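You operate a simulated robot arm through the tools that you are given. There is no shell and no other tool.

You run a simulated robot arm. Do the job below in one go: nothing can be reset, and whatever is moved stays where it is left.

## Task
Press the red block once together with the orange one.
Fine: load it square in pocket THREE while the tester is off, shut the shield, switch on, one PRESS, switch off; both stay whole; the other blocks stay on the shelf. Set down upright: what you pick out.

Only the result counts: the job must be done as asked and must still hold three seconds after the hand-in. Knocking over, shifting, dropping, spilling or breaking anything else fails it.

## Robot
A 6-joint arm with a two-finger parallel gripper, fixed in place. Base frame: the origin is at the foot of the arm, x ahead of it, y to its left, z up. Readings come in mm, degrees, newtons and seconds.
Its first joint turns from -166.0 to 166.0 degrees. Payload 3.91 kg.
The tool frame sits at the grasp point between the pads (the TCP): z along the fingers, y along the line on which they close. The tips reach 30 mm beyond it. The gripper opens to 110 mm. The fingers are 20 mm wide and 10 mm thick; the gripper's body (48 by 112 mm) begins 55 mm behind the TCP.
Orientation is that of the tool frame in the base frame, as [roll, pitch, yaw] about the fixed x, y, z axes, in that order (R = Rz(yaw) Ry(pitch) Rx(roll)). With the fingers straight down and closing along the base's y, the tool's x points along the base's -x, its y along +y and its z along -z.

## Interface
- The arm moves only by the tool move_arm. Its argument "commands" is text: rows parted by semicolons, each of 7 numbers parted by spaces: the shift along the base's x, y, z in mm, then the turn, a rotation vector about the base's x, y, z in degrees, then the opening, from 0 (shut) to 1 (fully open). In form: dx dy dz ax ay az fingers; .... A call has 1 to 20 rows; each row shifts and turns the commanded pose from where the row before left it. Each row takes 0.2 s and may step no farther than 50 mm and 8.6 degrees from the row before; otherwise, or with a gripper value out of range, the whole call is refused. A pose out of reach is approached as far as the arm can. The call stops where the force on the tool passes 40 N (or 10 N more than at its start, if that is more) or the arm is blocked; 0.2 s more then pass. The fingers move at their own pace (about 108 mm/s each) and stop on an object; they squeeze with about 37 N. The grip force told is the motor's: it shows also when the fingers shut on nothing. Time passes only in rows, and 0.2 s behind the last, so rows that do not move let the fingers close. It gives the time, the measured TCP pose, the force on the tool (base axes), the opening and the grip force at its end, in the units of the frame above (readings bear some noise), with the torque about the TCP (base axes, N m) and any sound that the robot's microphone picked up, and new pictures: "show" is both (left out), scene, wrist or none.
- Cameras (640 x 400 px; columns grow to the right, rows downward): "scene" is fixed at [48.9, 651, 1460.5]; the picture's right is [-0.46, -0.89, 0.00], its down [-0.49, 0.25, -0.83] and it looks along [0.74, -0.38, -0.55] (base axes); focal length 310 px, centre (320, 200). "wrist" rides on the gripper at [72, 17, -103] in the tool frame; the picture's right is [-0.23, 0.97, 0.00], its down [-0.76, -0.18, -0.62] and it looks along [-0.61, -0.14, 0.78] (tool axes); focal length 222 px, centre (320, 200). There is no depth. A picture from a camera that has moved, and an enlarged one, comes with that camera's place and axes in the base frame and with its lens.
- close_up(camera, box): a new picture of the part [left, top, right, bottom] of that camera's present view, enlarged. It takes no simulated time.
- hand_in(): hands the job in; it is judged then, once.

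Nothing tells you positions but the pictures and the camera data. Unless the task says otherwise, let go and move clear before handing in.

The tools are called after ">>>" as name(argument=value, ...) on one line, values as JSON. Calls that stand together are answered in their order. move_arm: Moves the arm, as the interface text tells. Its arguments: {"type":"object","properties":{"commands":{"type":"string"},"show":{"type":"string","enum":["both","scene","wrist","none"]}},"required":["commands"]} The other tools are called the same way: close_up (camera, box) takes an enlarged picture of a part of a camera's view; hand_in () hands the job in.

At the start:

```text
time_s: 0.0
eef_pos: [647.5, 236.5, 1199.5]
tcp_rot: [-180.0, 0.1, -179.9]
wrist_force: [0.2, 0.1, -0.1]
torque: [-0.03, -0.01, 0.03]
gripper_width: 110.0
gripper_force: 0.0
```

scene: 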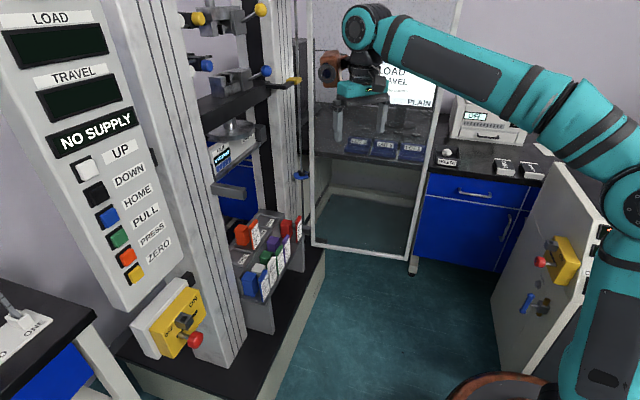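
wrist: 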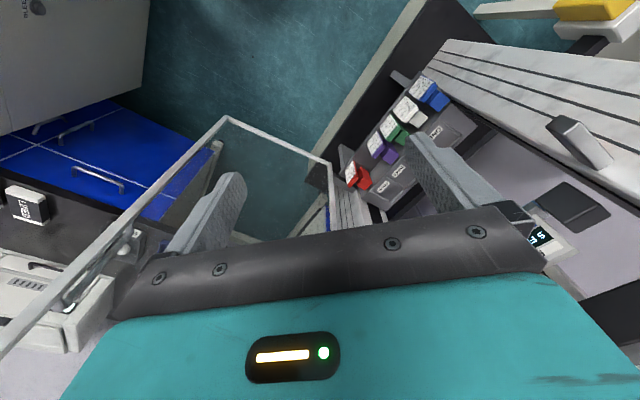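

I see a testing machine with a control panel at left, a shelf of coloured blocks, a shield (hinged door), and a cabinet with another switch at right. I'll look closer at the parts before moving.

>>> close_up(camera="scene", box=[200, 180, 330, 320])

>>> close_up(camera="scene", box=[0, 0, 220, 200])

>>> close_up(camera="scene", box=[60, 140, 260, 380])

>>> close_up(camera="scene", box=[160, 0, 320, 200])

>>> close_up(camera="scene", box=[300, 0, 480, 270])

>>> close_up(camera="scene", box=[420, 90, 640, 400])

>>> close_up(camera="wrist", box=[320, 0, 640, 270])

>>> close_up(camera="wrist", box=[0, 60, 320, 370])

>>> close_up(camera="scene", box=[0, 240, 160, 400])

```text
2.86 times, centred on (265, 250) of scene
camera zoom: at [48.9, 651.0, 1460.5], right [-0.46, -0.89, 0.0], down [-0.49, 0.25, -0.83], along [0.74, -0.38, -0.55], focal length 886 px, centre (477, 57)
```

zoom: 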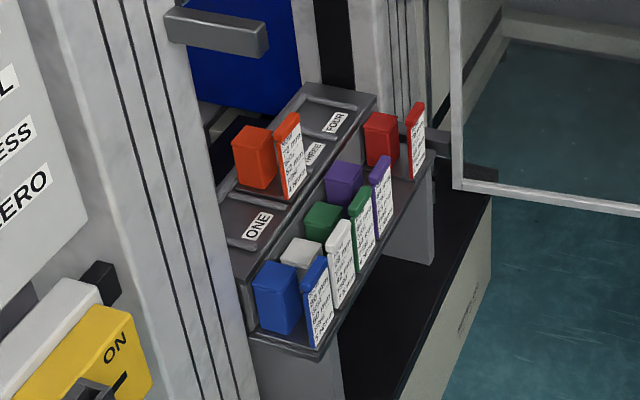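

```text
2.00 times, centred on (110, 100) of scene
camera zoom: at [48.9, 651.0, 1460.5], right [-0.46, -0.89, 0.0], down [-0.49, 0.25, -0.83], along [0.74, -0.38, -0.55], focal length 620 px, centre (740, 400)
```

zoom: 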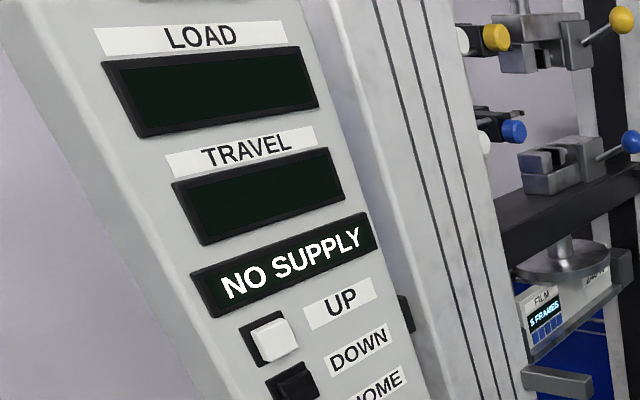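

```text
1.67 times, centred on (160, 260) of scene
camera zoom: at [48.9, 651.0, 1460.5], right [-0.46, -0.89, 0.0], down [-0.49, 0.25, -0.83], along [0.74, -0.38, -0.55], focal length 517 px, centre (587, 100)
```

zoom: 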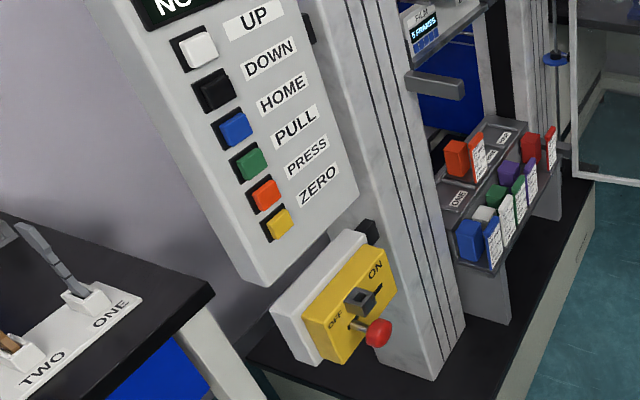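

```text
2.00 times, centred on (240, 100) of scene
camera zoom: at [48.9, 651.0, 1460.5], right [-0.46, -0.89, 0.0], down [-0.49, 0.25, -0.83], along [0.74, -0.38, -0.55], focal length 620 px, centre (480, 400)
```

zoom: 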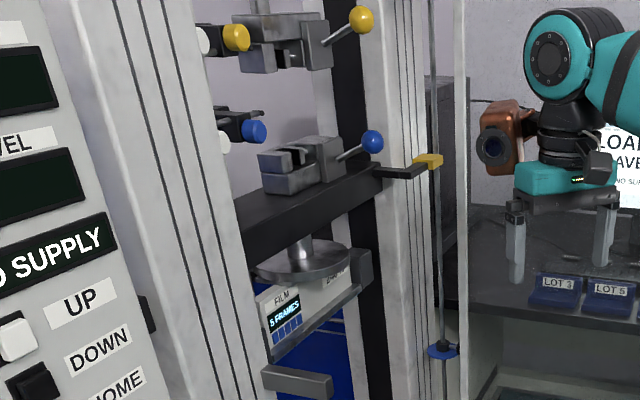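

```text
1.48 times, centred on (390, 135) of scene
camera zoom: at [48.9, 651.0, 1460.5], right [-0.46, -0.89, 0.0], down [-0.49, 0.25, -0.83], along [0.74, -0.38, -0.55], focal length 459 px, centre (216, 296)
```

zoom: 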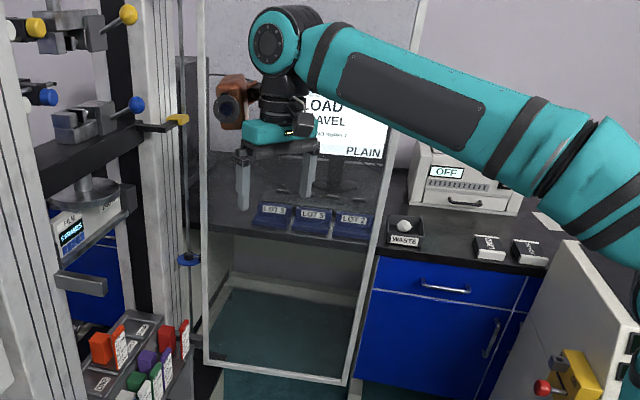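

```text
1.29 times, centred on (530, 245) of scene
camera zoom: at [48.9, 651.0, 1460.5], right [-0.46, -0.89, 0.0], down [-0.49, 0.25, -0.83], along [0.74, -0.38, -0.55], focal length 400 px, centre (49, 142)
```

zoom: 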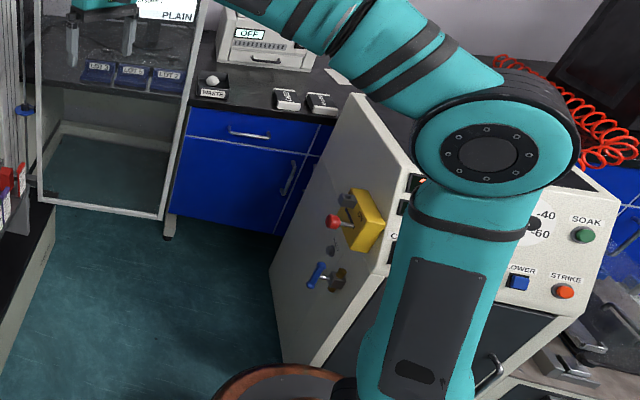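

```text
1.48 times, centred on (480, 135) of wrist
camera zoom: at [574.5, 253.6, 1303.0], right [0.23, 0.97, 0.0], down [0.76, -0.18, 0.62], along [0.61, -0.14, -0.78], focal length 329 px, centre (83, 296)
```

zoom: 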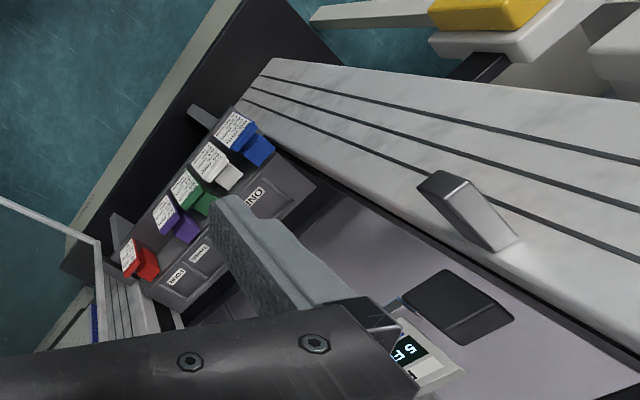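

```text
1.29 times, centred on (160, 215) of wrist
camera zoom: at [574.5, 253.6, 1303.0], right [0.23, 0.97, 0.0], down [0.76, -0.18, 0.62], along [0.61, -0.14, -0.78], focal length 287 px, centre (526, 181)
```

zoom: 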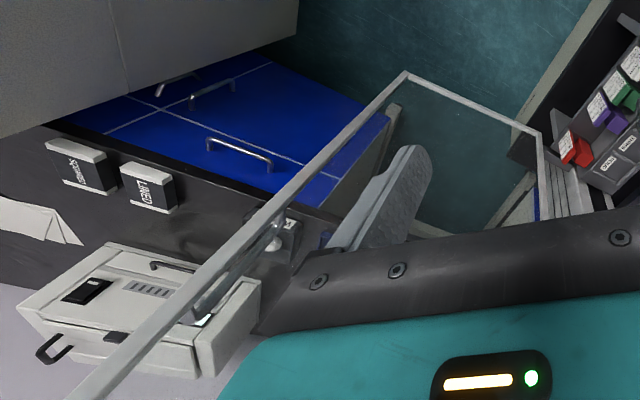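

```text
2.50 times, centred on (80, 320) of scene
camera zoom: at [48.9, 651.0, 1460.5], right [-0.46, -0.89, 0.0], down [-0.49, 0.25, -0.83], along [0.74, -0.38, -0.55], focal length 775 px, centre (920, -100)
```

zoom: 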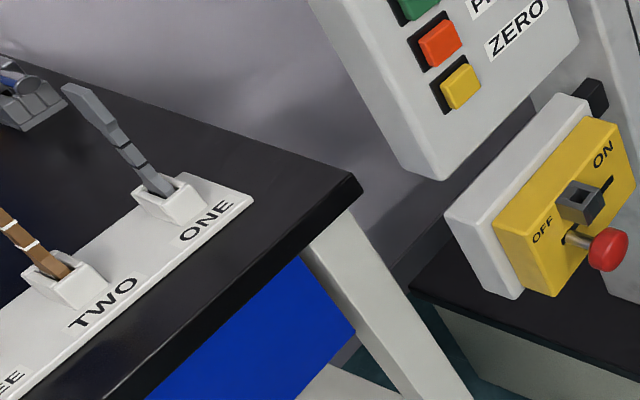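

I have a rough layout: the block shelf runs from about (820,530) to (1045,305) at z≈620, with the tester facing the robot and the open glass shield at its right. I'll zoom in on the tags and pockets from here before moving.

>>> close_up(camera="wrist", box=[335, 70, 465, 200])

>>> close_up(camera="scene", box=[235, 200, 310, 305])

>>> close_up(camera="scene", box=[270, 205, 310, 245])

>>> close_up(camera="scene", box=[150, 280, 220, 370])

>>> close_up(camera="wrist", box=[480, 0, 640, 120])

>>> close_up(camera="scene", box=[280, 140, 330, 260])

```text
3.08 times, centred on (400, 135) of wrist
camera zoom: at [574.5, 253.6, 1303.0], right [0.23, 0.97, 0.0], down [0.76, -0.18, 0.62], along [0.61, -0.14, -0.78], focal length 684 px, centre (74, 400)
```

zoom: 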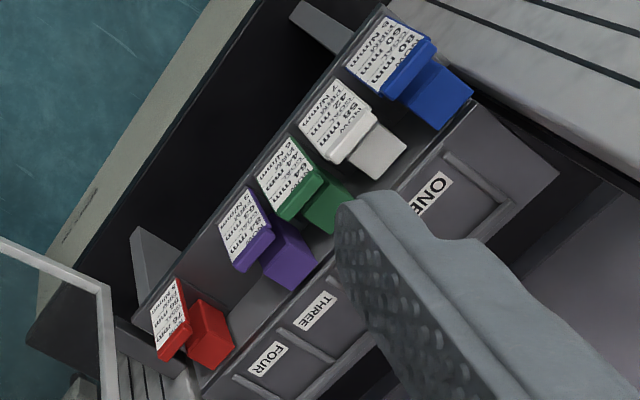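

```text
3.81 times, centred on (272, 252) of scene
camera zoom: at [48.9, 651.0, 1460.5], right [-0.46, -0.89, 0.0], down [-0.49, 0.25, -0.83], along [0.74, -0.38, -0.55], focal length 1181 px, centre (501, 0)
```

zoom: 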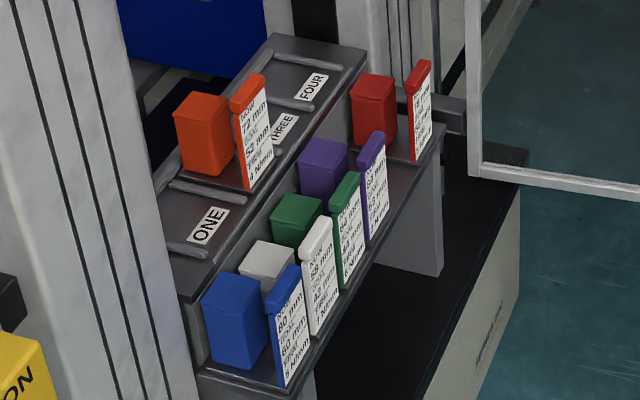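

```text
10.00 times, centred on (290, 225) of scene
camera zoom: at [48.9, 651.0, 1460.5], right [-0.46, -0.89, 0.0], down [-0.49, 0.25, -0.83], along [0.74, -0.38, -0.55], focal length 3101 px, centre (620, -50)
```

zoom: 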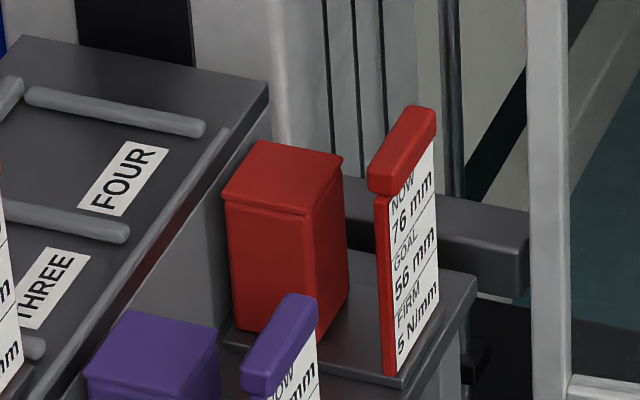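

```text
4.44 times, centred on (185, 325) of scene
camera zoom: at [48.9, 651.0, 1460.5], right [-0.46, -0.89, 0.0], down [-0.49, 0.25, -0.83], along [0.74, -0.38, -0.55], focal length 1378 px, centre (920, -356)
```

zoom: 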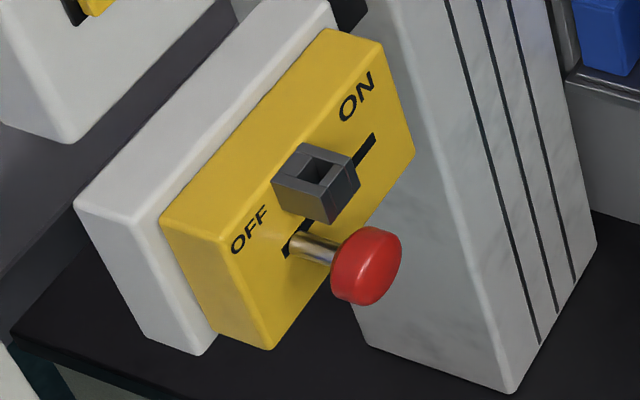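

```text
3.33 times, centred on (560, 60) of wrist
camera zoom: at [574.5, 253.6, 1303.0], right [0.23, 0.97, 0.0], down [0.76, -0.18, 0.62], along [0.61, -0.14, -0.78], focal length 740 px, centre (-480, 667)
```

zoom: 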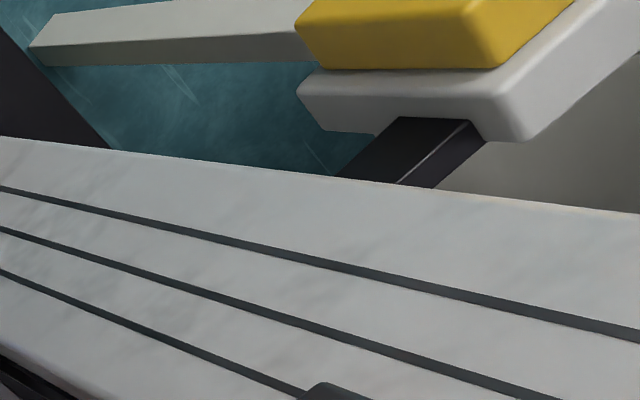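

```text
3.33 times, centred on (305, 200) of scene
camera zoom: at [48.9, 651.0, 1460.5], right [-0.46, -0.89, 0.0], down [-0.49, 0.25, -0.83], along [0.74, -0.38, -0.55], focal length 1034 px, centre (370, 200)
```

zoom: 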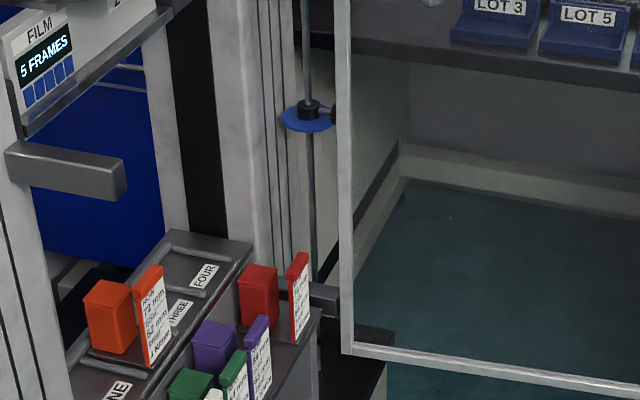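

Tags read NOW 76 / GOAL 56 mm / 5 N/mm on red and NOW 72 mm on orange; orange already sits in the pocket between ONE and THREE. I'll turn the hand to face the machine squarely and look at pockets, shield and switch.

>>> move_arm(commands="-8 -14 -17 0 0 7.5 1;-8 -14 -17 0 0 7.5 1;-8 -14 -17 0 0 7.5 1;-8 -14 -17 0 0 7.5 1;-8 -14 -17 0 0 7.5 1;-8 -14 -17 0 0 7.5 1")

```text
time_s: 1.4
eef_pos: [599.1, 151.6, 1098.9]
tcp_rot: [-179.9, 0.1, -134.7]
wrist_force: [0.1, -0.4, 0.0]
torque: [-0.01, 0.01, 0.0]
gripper_width: 109.8
gripper_force: 0.0
camera wrist: at [536.0, 112.8, 1201.8], right [-0.53, 0.85, 0.0], down [0.66, 0.41, 0.62], along [0.53, 0.33, -0.78], focal length 222 px, centre (320, 200)
```

scene: 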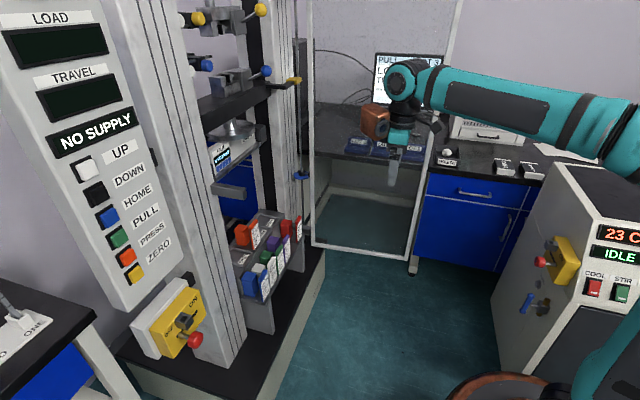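
wrist: 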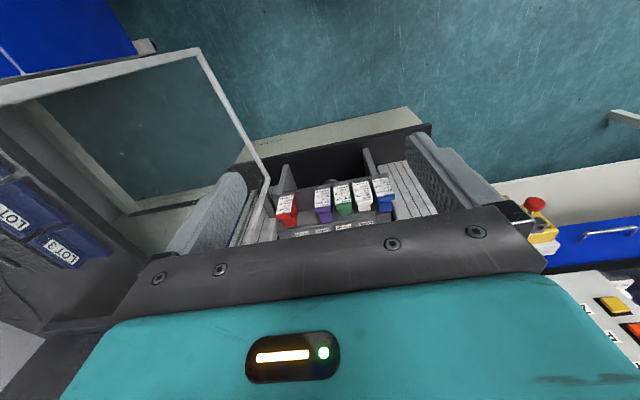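

The wrist view now shows the shelf and shield head-on. I'll zoom on the computer screen and the shelf for details.

>>> close_up(camera="scene", box=[365, 45, 450, 125])

>>> close_up(camera="wrist", box=[260, 140, 440, 250])

>>> close_up(camera="wrist", box=[500, 180, 640, 280])

>>> close_up(camera="wrist", box=[0, 30, 280, 290])

```text
5.00 times, centred on (408, 85) of scene
camera zoom: at [48.9, 651.0, 1460.5], right [-0.46, -0.89, 0.0], down [-0.49, 0.25, -0.83], along [0.74, -0.38, -0.55], focal length 1550 px, centre (-118, 775)
```

zoom: 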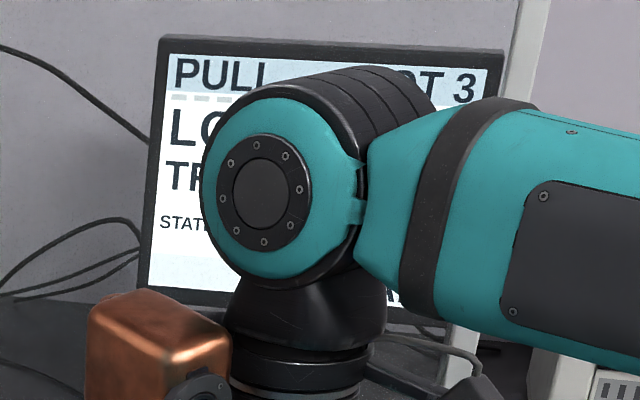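

```text
3.56 times, centred on (350, 195) of wrist
camera zoom: at [536.0, 112.8, 1201.8], right [-0.53, 0.85, 0.0], down [0.66, 0.41, 0.62], along [0.53, 0.33, -0.78], focal length 790 px, centre (213, 218)
```

zoom: 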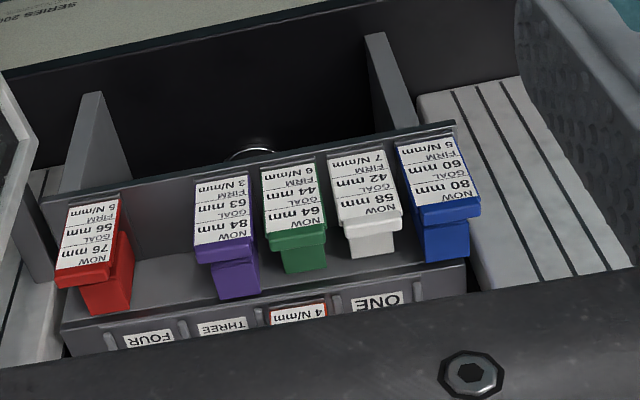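

```text
4.00 times, centred on (570, 230) of wrist
camera zoom: at [536.0, 112.8, 1201.8], right [-0.53, 0.85, 0.0], down [0.66, 0.41, 0.62], along [0.53, 0.33, -0.78], focal length 888 px, centre (-680, 80)
```

zoom: 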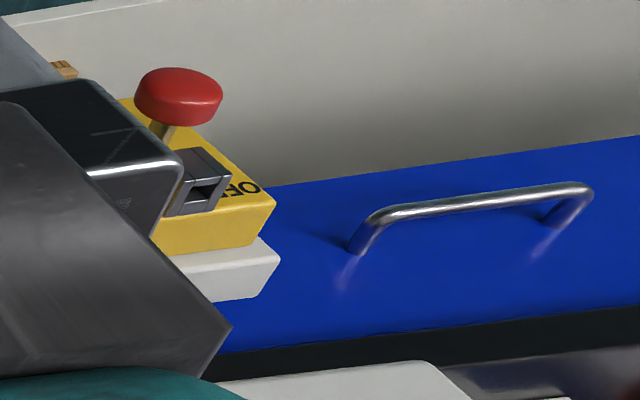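

```text
1.54 times, centred on (140, 160) of wrist
camera zoom: at [536.0, 112.8, 1201.8], right [-0.53, 0.85, 0.0], down [0.66, 0.41, 0.62], along [0.53, 0.33, -0.78], focal length 342 px, centre (597, 262)
```

zoom: 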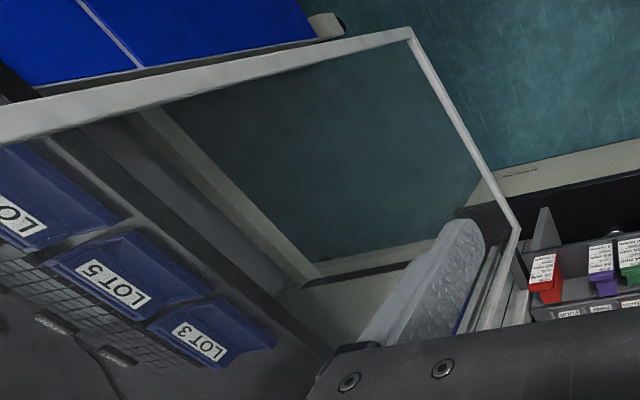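

I'll zoom tighter on the red block, pockets and the shelf from this view to triangulate.

>>> close_up(camera="wrist", box=[268, 185, 308, 245])

>>> close_up(camera="wrist", box=[270, 210, 390, 250])

>>> close_up(camera="scene", box=[225, 205, 285, 255])

>>> close_up(camera="scene", box=[235, 240, 300, 310])

```text
6.67 times, centred on (288, 215) of wrist
camera zoom: at [536.0, 112.8, 1201.8], right [-0.53, 0.85, 0.0], down [0.66, 0.41, 0.62], along [0.53, 0.33, -0.78], focal length 1481 px, centre (533, 100)
```

zoom: 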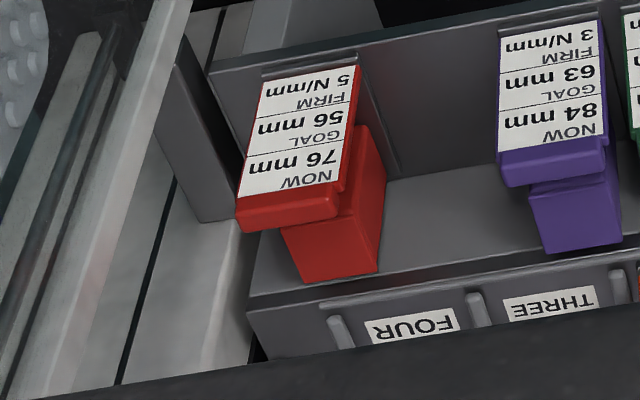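

```text
5.33 times, centred on (330, 230) of wrist
camera zoom: at [536.0, 112.8, 1201.8], right [-0.53, 0.85, 0.0], down [0.66, 0.41, 0.62], along [0.53, 0.33, -0.78], focal length 1185 px, centre (267, 40)
```

zoom: 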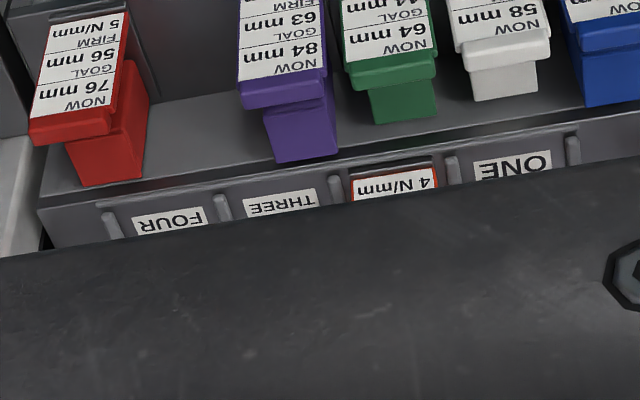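

```text
8.00 times, centred on (255, 230) of scene
camera zoom: at [48.9, 651.0, 1460.5], right [-0.46, -0.89, 0.0], down [-0.49, 0.25, -0.83], along [0.74, -0.38, -0.55], focal length 2480 px, centre (840, -40)
```

zoom: 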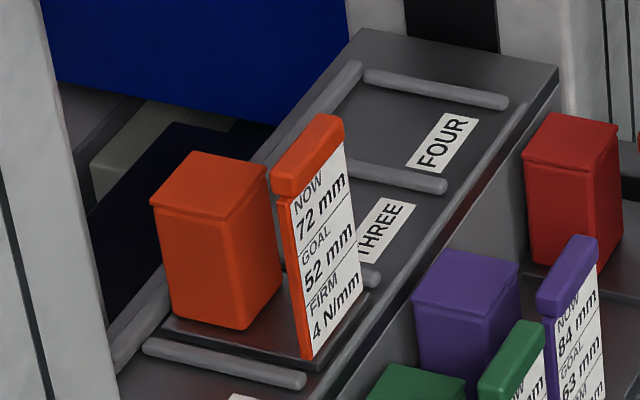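

```text
5.71 times, centred on (268, 275) of scene
camera zoom: at [48.9, 651.0, 1460.5], right [-0.46, -0.89, 0.0], down [-0.49, 0.25, -0.83], along [0.74, -0.38, -0.55], focal length 1772 px, centre (620, -229)
```

zoom: 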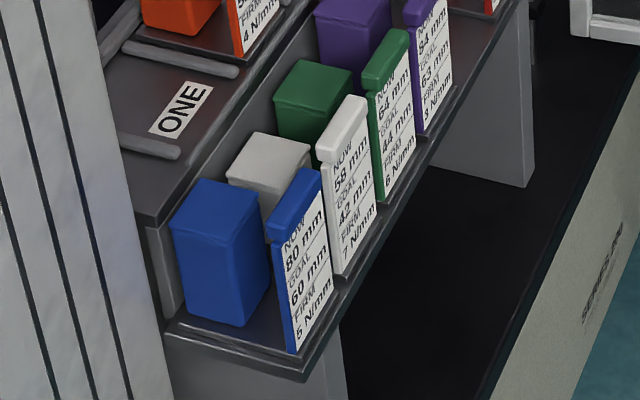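

Shelf blocks are 40 mm bodies with a tag plate in front; red's body is near (1033,302), z 589–664, and pocket THREE is near (1034,445) with deck z≈667. Both are beyond the straight-down reach, so I'll tilt the hand about 30° toward the machine and move closer for a good look, staying left of the open shield.

>>> move_arm(commands="22.35 7.56 -31.1 2.652 -2.652 0 1;22.35 7.56 -31.1 2.652 -2.652 0 1;22.35 7.56 -31.1 2.652 -2.652 0 1;22.35 7.56 -31.1 2.652 -2.652 0 1;22.35 7.56 -31.1 2.652 -2.652 0 1;22.35 7.56 -31.1 2.652 -2.652 0 1;22.35 7.56 -31.1 2.652 -2.652 0 1;22.35 7.56 -31.1 2.652 -2.652 0 1")

```text
time_s: 3.2
eef_pos: [778.3, 210.9, 848.6]
tcp_rot: [-180.0, 30.1, -135.0]
wrist_force: [-0.8, -0.4, 1.0]
torque: [-0.04, -0.01, -0.01]
gripper_width: 109.9
gripper_force: 0.0
camera wrist: at [684.3, 142.4, 902.2], right [-0.55, 0.83, 0.11], down [0.37, 0.12, 0.92], along [0.75, 0.55, -0.37], focal length 222 px, centre (320, 200)
```

scene: 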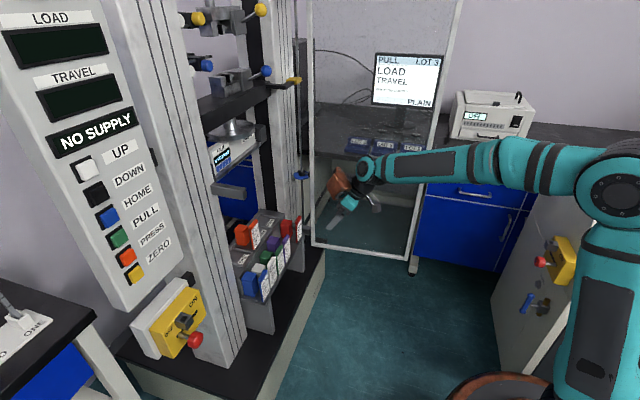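
wrist: 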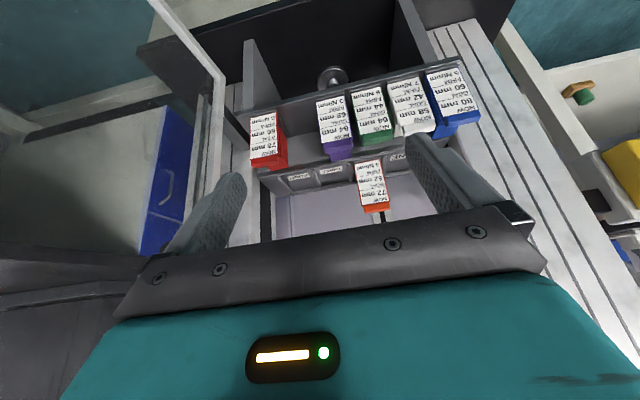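

Good view of the bay. I'll zoom to measure the shield hinge, red block, and pockets.

>>> close_up(camera="wrist", box=[150, 60, 310, 160])

>>> close_up(camera="wrist", box=[240, 100, 340, 200])

>>> close_up(camera="wrist", box=[260, 140, 430, 230])

>>> close_up(camera="wrist", box=[300, 60, 500, 180])

>>> close_up(camera="wrist", box=[500, 40, 640, 250])

>>> close_up(camera="wrist", box=[0, 0, 260, 300])

>>> close_up(camera="scene", box=[290, 0, 480, 280])

```text
4.00 times, centred on (230, 110) of wrist
camera zoom: at [684.3, 142.4, 902.2], right [-0.55, 0.83, 0.11], down [0.37, 0.12, 0.92], along [0.75, 0.55, -0.37], focal length 888 px, centre (680, 560)
```

zoom: 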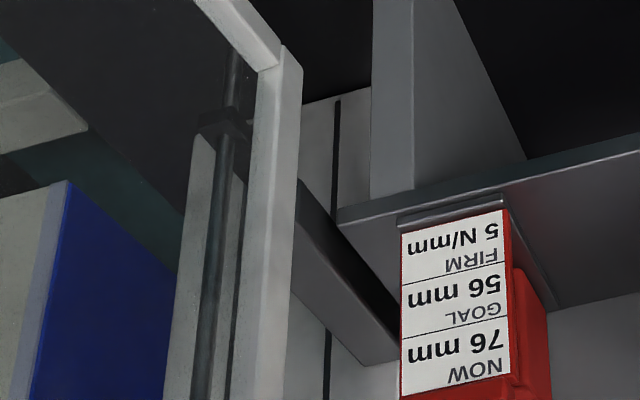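

```text
4.00 times, centred on (290, 150) of wrist
camera zoom: at [684.3, 142.4, 902.2], right [-0.55, 0.83, 0.11], down [0.37, 0.12, 0.92], along [0.75, 0.55, -0.37], focal length 888 px, centre (440, 400)
```

zoom: 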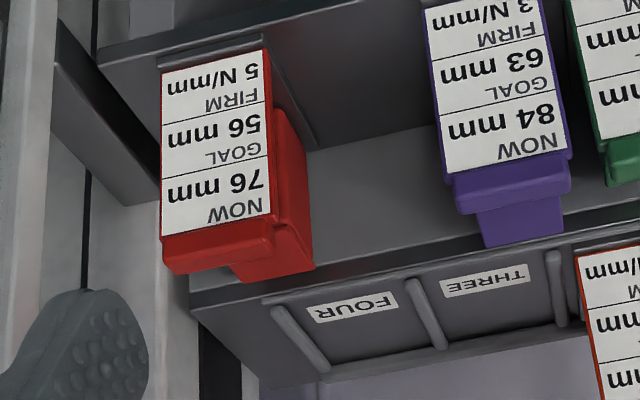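

```text
3.76 times, centred on (345, 185) of wrist
camera zoom: at [684.3, 142.4, 902.2], right [-0.55, 0.83, 0.11], down [0.37, 0.12, 0.92], along [0.75, 0.55, -0.37], focal length 836 px, centre (226, 256)
```

zoom: 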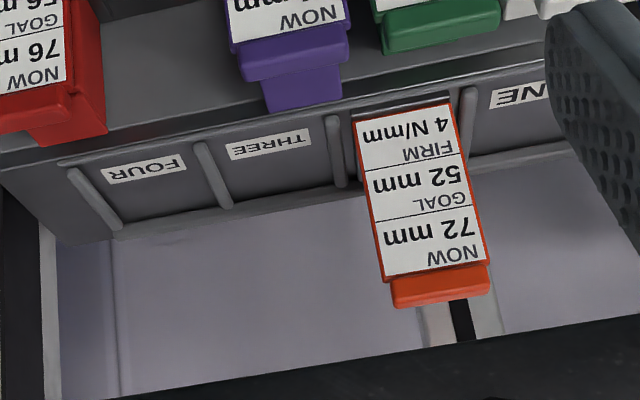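

```text
3.20 times, centred on (400, 120) of wrist
camera zoom: at [684.3, 142.4, 902.2], right [-0.55, 0.83, 0.11], down [0.37, 0.12, 0.92], along [0.75, 0.55, -0.37], focal length 711 px, centre (64, 456)
```

zoom: 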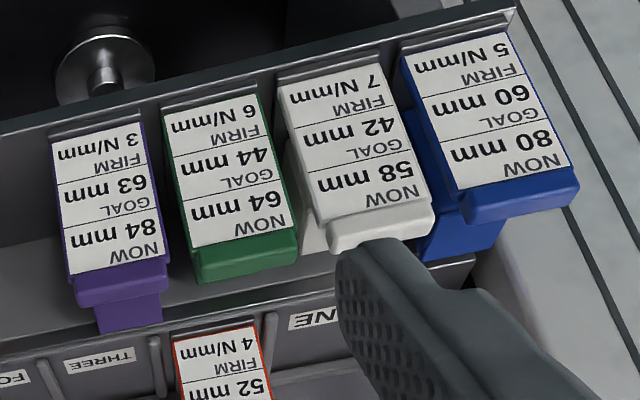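

```text
1.90 times, centred on (570, 145) of wrist
camera zoom: at [684.3, 142.4, 902.2], right [-0.55, 0.83, 0.11], down [0.37, 0.12, 0.92], along [0.75, 0.55, -0.37], focal length 423 px, centre (-156, 305)
```

zoom: 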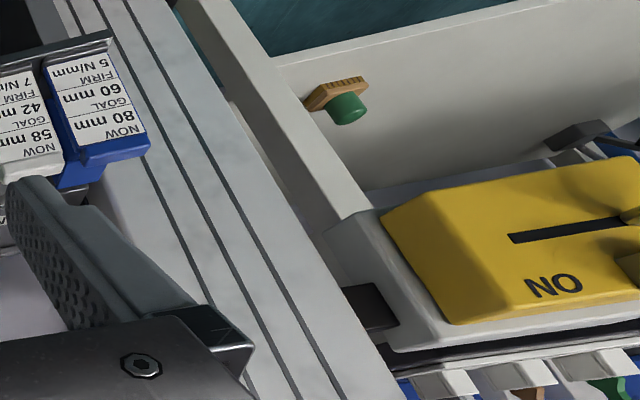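

```text
1.33 times, centred on (130, 150) of wrist
camera zoom: at [684.3, 142.4, 902.2], right [-0.55, 0.83, 0.11], down [0.37, 0.12, 0.92], along [0.75, 0.55, -0.37], focal length 296 px, centre (573, 267)
```

zoom: 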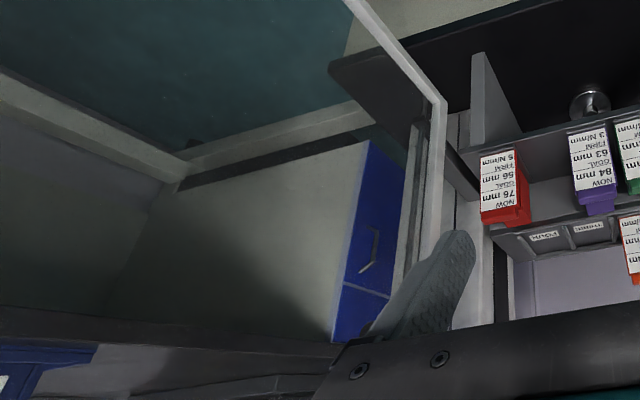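

```text
1.43 times, centred on (385, 140) of scene
camera zoom: at [48.9, 651.0, 1460.5], right [-0.46, -0.89, 0.0], down [-0.49, 0.25, -0.83], along [0.74, -0.38, -0.55], focal length 443 px, centre (227, 286)
```

zoom: 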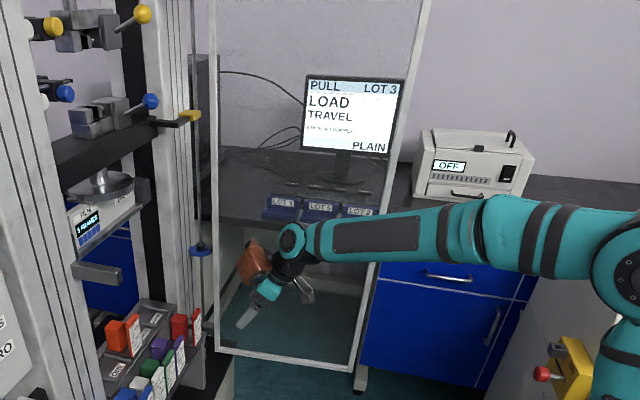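

The hinge stile of the shield is close to the red block (inner edge about 55 mm right of its centre), so I need better geometry of the columns and hinge. I'll shift the hand left for a parallax view.

>>> move_arm(commands="-26.6 26.8 0 0 0 0 1;-26.6 26.8 0 0 0 0 1;-26.6 26.8 0 0 0 0 1;-26.6 26.8 0 0 0 0 1", show="wrist")

>>> close_up(camera="wrist", box=[130, 50, 290, 150])

>>> close_up(camera="wrist", box=[180, 90, 340, 190])

>>> close_up(camera="wrist", box=[280, 60, 440, 160])

>>> close_up(camera="wrist", box=[480, 50, 640, 250])

```text
time_s: 4.2
eef_pos: [674.0, 319.5, 846.7]
tcp_rot: [180.0, 30.0, -135.1]
wrist_force: [0.4, 0.0, 0.1]
torque: [0.0, -0.04, 0.01]
gripper_width: 109.9
gripper_force: 0.0
camera wrist: at [579.7, 251.3, 900.3], right [-0.55, 0.83, 0.11], down [0.37, 0.12, 0.92], along [0.75, 0.55, -0.37], focal length 222 px, centre (320, 200)
```

wrist: 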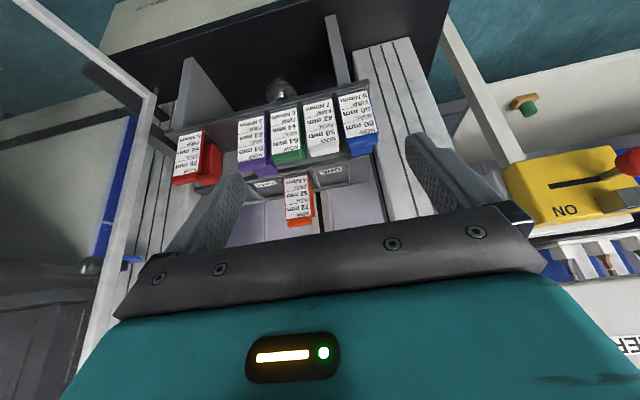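

```text
4.00 times, centred on (210, 100) of wrist
camera zoom: at [579.7, 251.3, 900.3], right [-0.55, 0.83, 0.11], down [0.37, 0.12, 0.92], along [0.75, 0.55, -0.37], focal length 888 px, centre (760, 600)
```

zoom: 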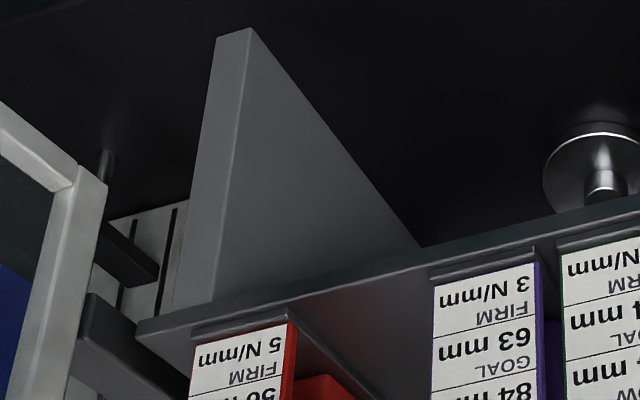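

```text
4.00 times, centred on (260, 140) of wrist
camera zoom: at [579.7, 251.3, 900.3], right [-0.55, 0.83, 0.11], down [0.37, 0.12, 0.92], along [0.75, 0.55, -0.37], focal length 888 px, centre (560, 440)
```

zoom: 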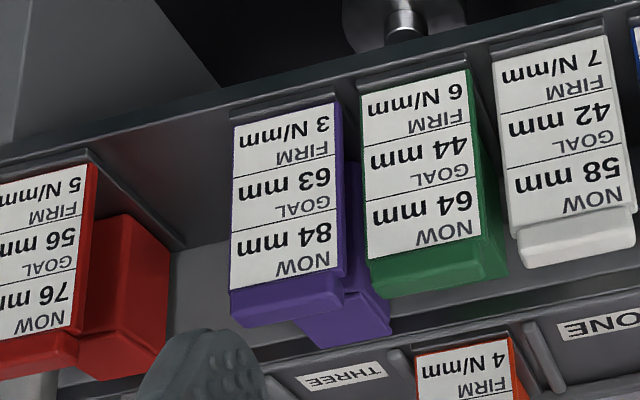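

```text
4.00 times, centred on (360, 110) of wrist
camera zoom: at [579.7, 251.3, 900.3], right [-0.55, 0.83, 0.11], down [0.37, 0.12, 0.92], along [0.75, 0.55, -0.37], focal length 888 px, centre (160, 560)
```

zoom: 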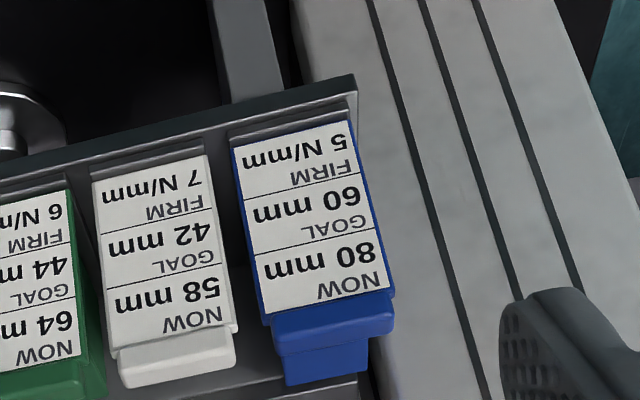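

```text
2.00 times, centred on (560, 150) of wrist
camera zoom: at [579.7, 251.3, 900.3], right [-0.55, 0.83, 0.11], down [0.37, 0.12, 0.92], along [0.75, 0.55, -0.37], focal length 444 px, centre (-160, 300)
```

zoom: 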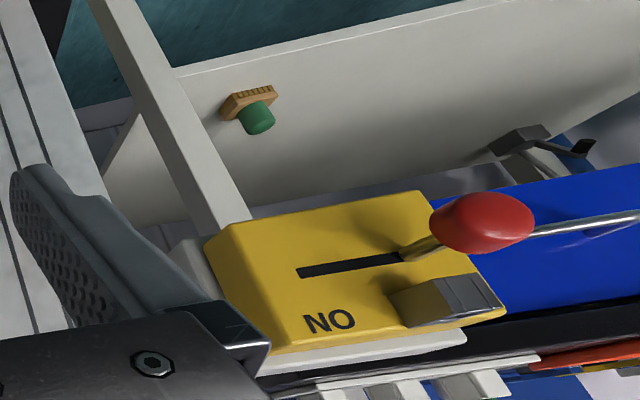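

The columns' front faces sit at about 982 mm along the machine's inward normal, behind the block, and the shield stile stands just in front; there is a workable slot. Let me check the arm's wrist shape and clearance with the scene camera, and the yellow switch.

>>> close_up(camera="scene", box=[290, 100, 450, 240])

>>> close_up(camera="wrist", box=[60, 60, 260, 320])

>>> close_up(camera="wrist", box=[230, 130, 370, 250])

```text
2.86 times, centred on (370, 170) of scene
camera zoom: at [48.9, 651.0, 1460.5], right [-0.46, -0.89, 0.0], down [-0.49, 0.25, -0.83], along [0.74, -0.38, -0.55], focal length 886 px, centre (177, 286)
```

zoom: 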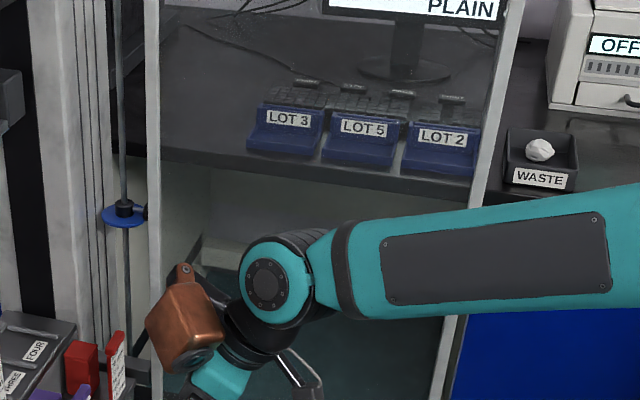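

```text
1.54 times, centred on (160, 190) of wrist
camera zoom: at [579.7, 251.3, 900.3], right [-0.55, 0.83, 0.11], down [0.37, 0.12, 0.92], along [0.75, 0.55, -0.37], focal length 342 px, centre (566, 215)
```

zoom: 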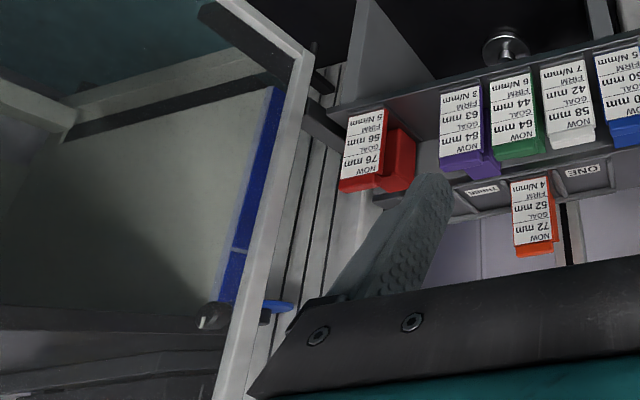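

```text
3.33 times, centred on (300, 190) of wrist
camera zoom: at [579.7, 251.3, 900.3], right [-0.55, 0.83, 0.11], down [0.37, 0.12, 0.92], along [0.75, 0.55, -0.37], focal length 740 px, centre (387, 233)
```

zoom: 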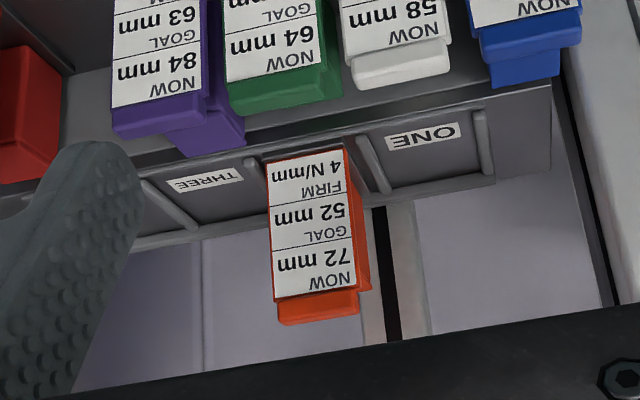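

I'll test the reach toward pocket THREE in free space, at z≈850 above the blocks and well below the platen (z≈1095), keeping the 30° tilt.

>>> move_arm(commands="42.7 16.3 0.4 0 0 0 1;42.7 16.3 0.4 0 0 0 1;42.7 16.3 0.4 0 0 0 1;42.7 16.3 0.4 0 0 0 1;42.7 16.3 0.4 0 0 0 1;42.7 16.3 0.4 0 0 0 1")

```text
time_s: 5.6
eef_pos: [929.3, 418.0, 851.5]
tcp_rot: [-179.9, 30.0, -135.0]
wrist_force: [-1.4, 0.3, 1.8]
torque: [-0.02, -0.03, -0.02]
gripper_width: 109.9
gripper_force: 0.1
camera wrist: at [835.9, 349.6, 905.9], right [-0.55, 0.83, 0.11], down [0.37, 0.12, 0.92], along [0.75, 0.55, -0.37], focal length 222 px, centre (320, 200)
```

scene: 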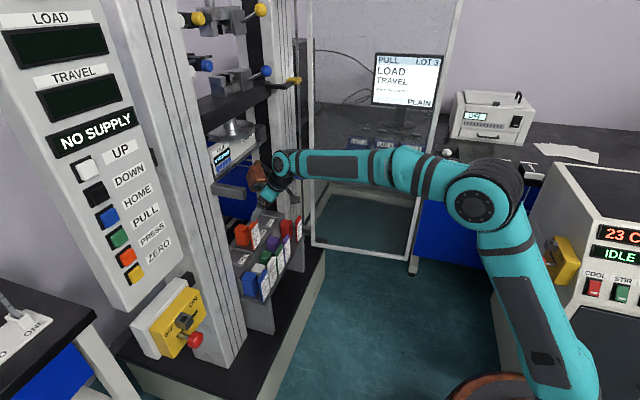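
wrist: 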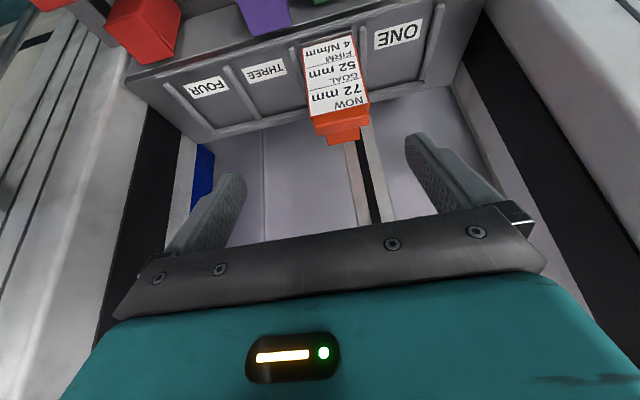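

Reach is fine so far, and this is a good view of the pockets; I'll zoom in for measurements.

>>> close_up(camera="wrist", box=[130, 30, 350, 170])

>>> close_up(camera="wrist", box=[280, 0, 460, 160])

>>> close_up(camera="wrist", box=[60, 0, 320, 160])

```text
2.86 times, centred on (240, 100) of wrist
camera zoom: at [835.9, 349.6, 905.9], right [-0.55, 0.83, 0.11], down [0.37, 0.12, 0.92], along [0.75, 0.55, -0.37], focal length 635 px, centre (549, 486)
```

zoom: 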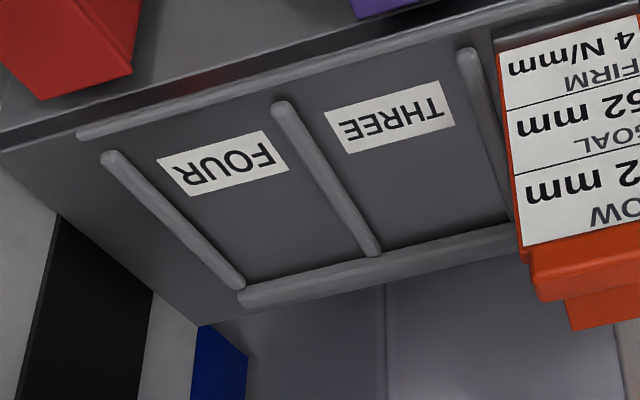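

```text
2.50 times, centred on (370, 80) of wrist
camera zoom: at [835.9, 349.6, 905.9], right [-0.55, 0.83, 0.11], down [0.37, 0.12, 0.92], along [0.75, 0.55, -0.37], focal length 555 px, centre (195, 500)
```

zoom: 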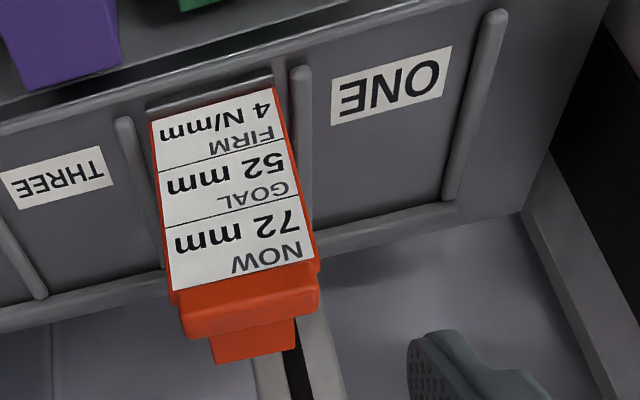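

```text
2.46 times, centred on (190, 80) of wrist
camera zoom: at [835.9, 349.6, 905.9], right [-0.55, 0.83, 0.11], down [0.37, 0.12, 0.92], along [0.75, 0.55, -0.37], focal length 547 px, centre (640, 495)
```

zoom: 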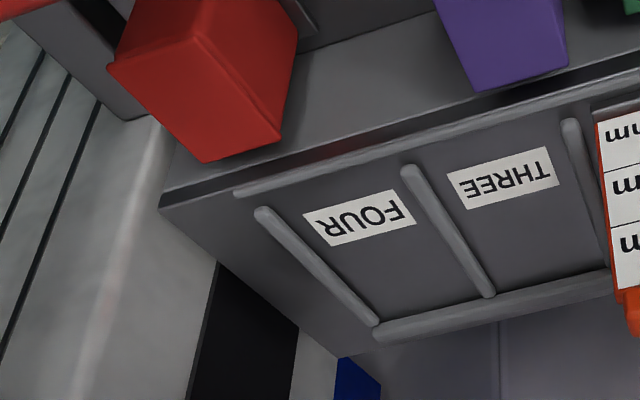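

Pocket THREE is centred at about n=1030, s=416 in my machine-aligned coordinates (deck z≈667), and the orange block is centred in TWO. I'll narrow the fingers to 60 mm and test the reach over pocket THREE at a safe height.

>>> move_arm(commands="0 0 0 0 0 0 0.545;0 0 0 0 0 0 0.545;32.2 6.6 -5 0 0 0 0.545;32.2 6.6 -5 0 0 0 0.545;32.2 6.6 -5 0 0 0 0.545;0 0 0 0 0 0 0.545")

```text
time_s: 6.7
eef_pos: [1000.1, 431.7, 838.9]
tcp_rot: [-179.8, 29.7, -134.3]
wrist_force: [-21.5, -12.9, -4.1]
torque: [2.12, -3.56, 1.25]
gripper_width: 59.8
gripper_force: 0.1
stopped in row 5: the force on the tool passed its limit at 118 N (the readings are from after the stop); the commanded pose is now the measured one
camera wrist: at [906.8, 363.2, 894.0], right [-0.56, 0.82, 0.11], down [0.37, 0.13, 0.92], along [0.74, 0.55, -0.38], focal length 222 px, centre (320, 200)
```

scene: 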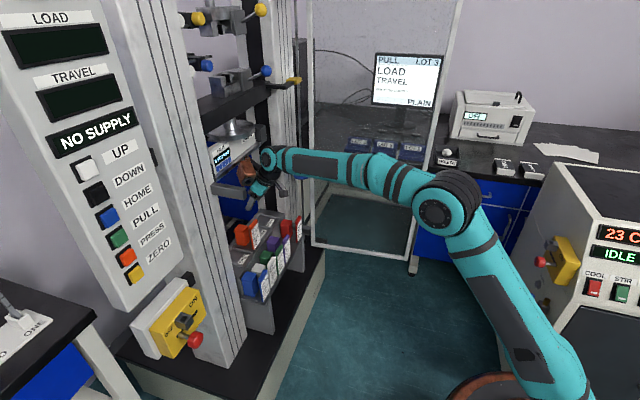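
wrist: 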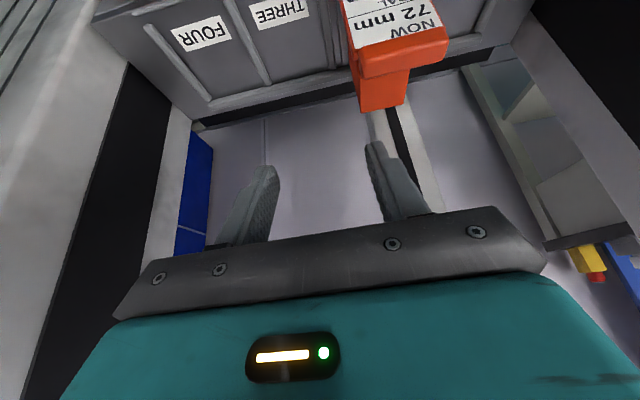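

The hand met something inside the bay. I'll look closely before doing anything else.

>>> close_up(camera="scene", box=[190, 90, 330, 230])

>>> close_up(camera="wrist", box=[420, 40, 640, 300])

>>> close_up(camera="scene", box=[200, 110, 270, 180])

```text
2.86 times, centred on (260, 160) of scene
camera zoom: at [48.9, 651.0, 1460.5], right [-0.46, -0.89, 0.0], down [-0.49, 0.25, -0.83], along [0.74, -0.38, -0.55], focal length 886 px, centre (491, 314)
```

zoom: 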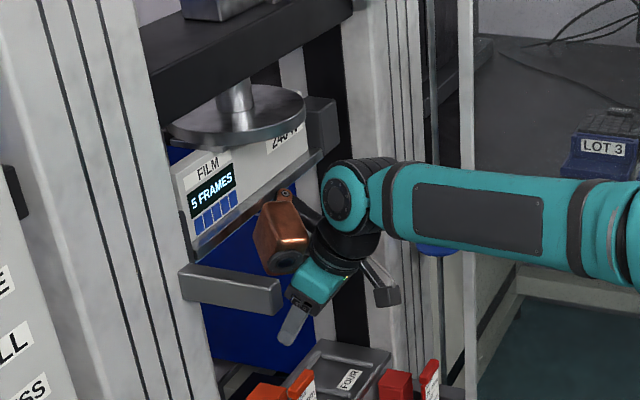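

```text
1.54 times, centred on (530, 170) of wrist
camera zoom: at [906.8, 363.2, 894.0], right [-0.56, 0.82, 0.11], down [0.37, 0.13, 0.92], along [0.74, 0.55, -0.38], focal length 342 px, centre (-3, 246)
```

zoom: 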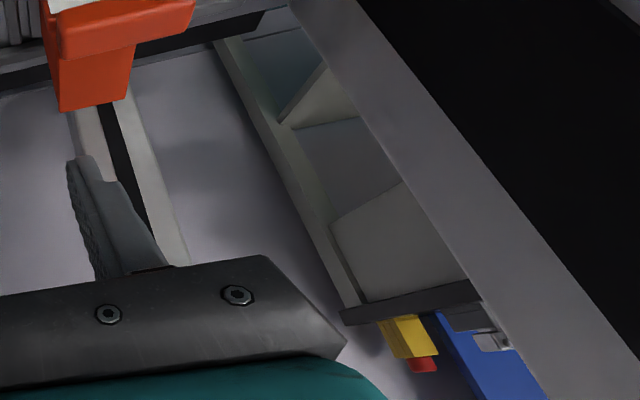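

```text
5.71 times, centred on (235, 145) of scene
camera zoom: at [48.9, 651.0, 1460.5], right [-0.46, -0.89, 0.0], down [-0.49, 0.25, -0.83], along [0.74, -0.38, -0.55], focal length 1772 px, centre (806, 514)
```

zoom: 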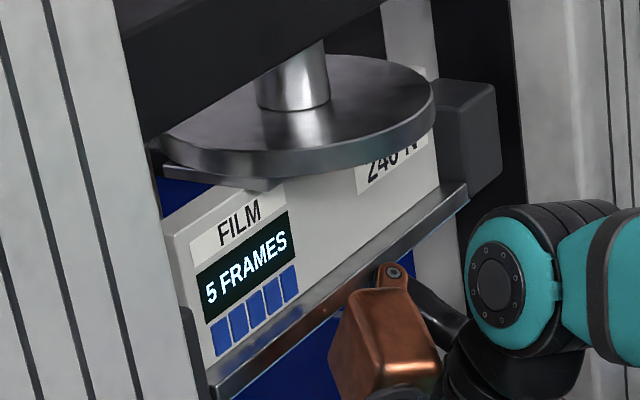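

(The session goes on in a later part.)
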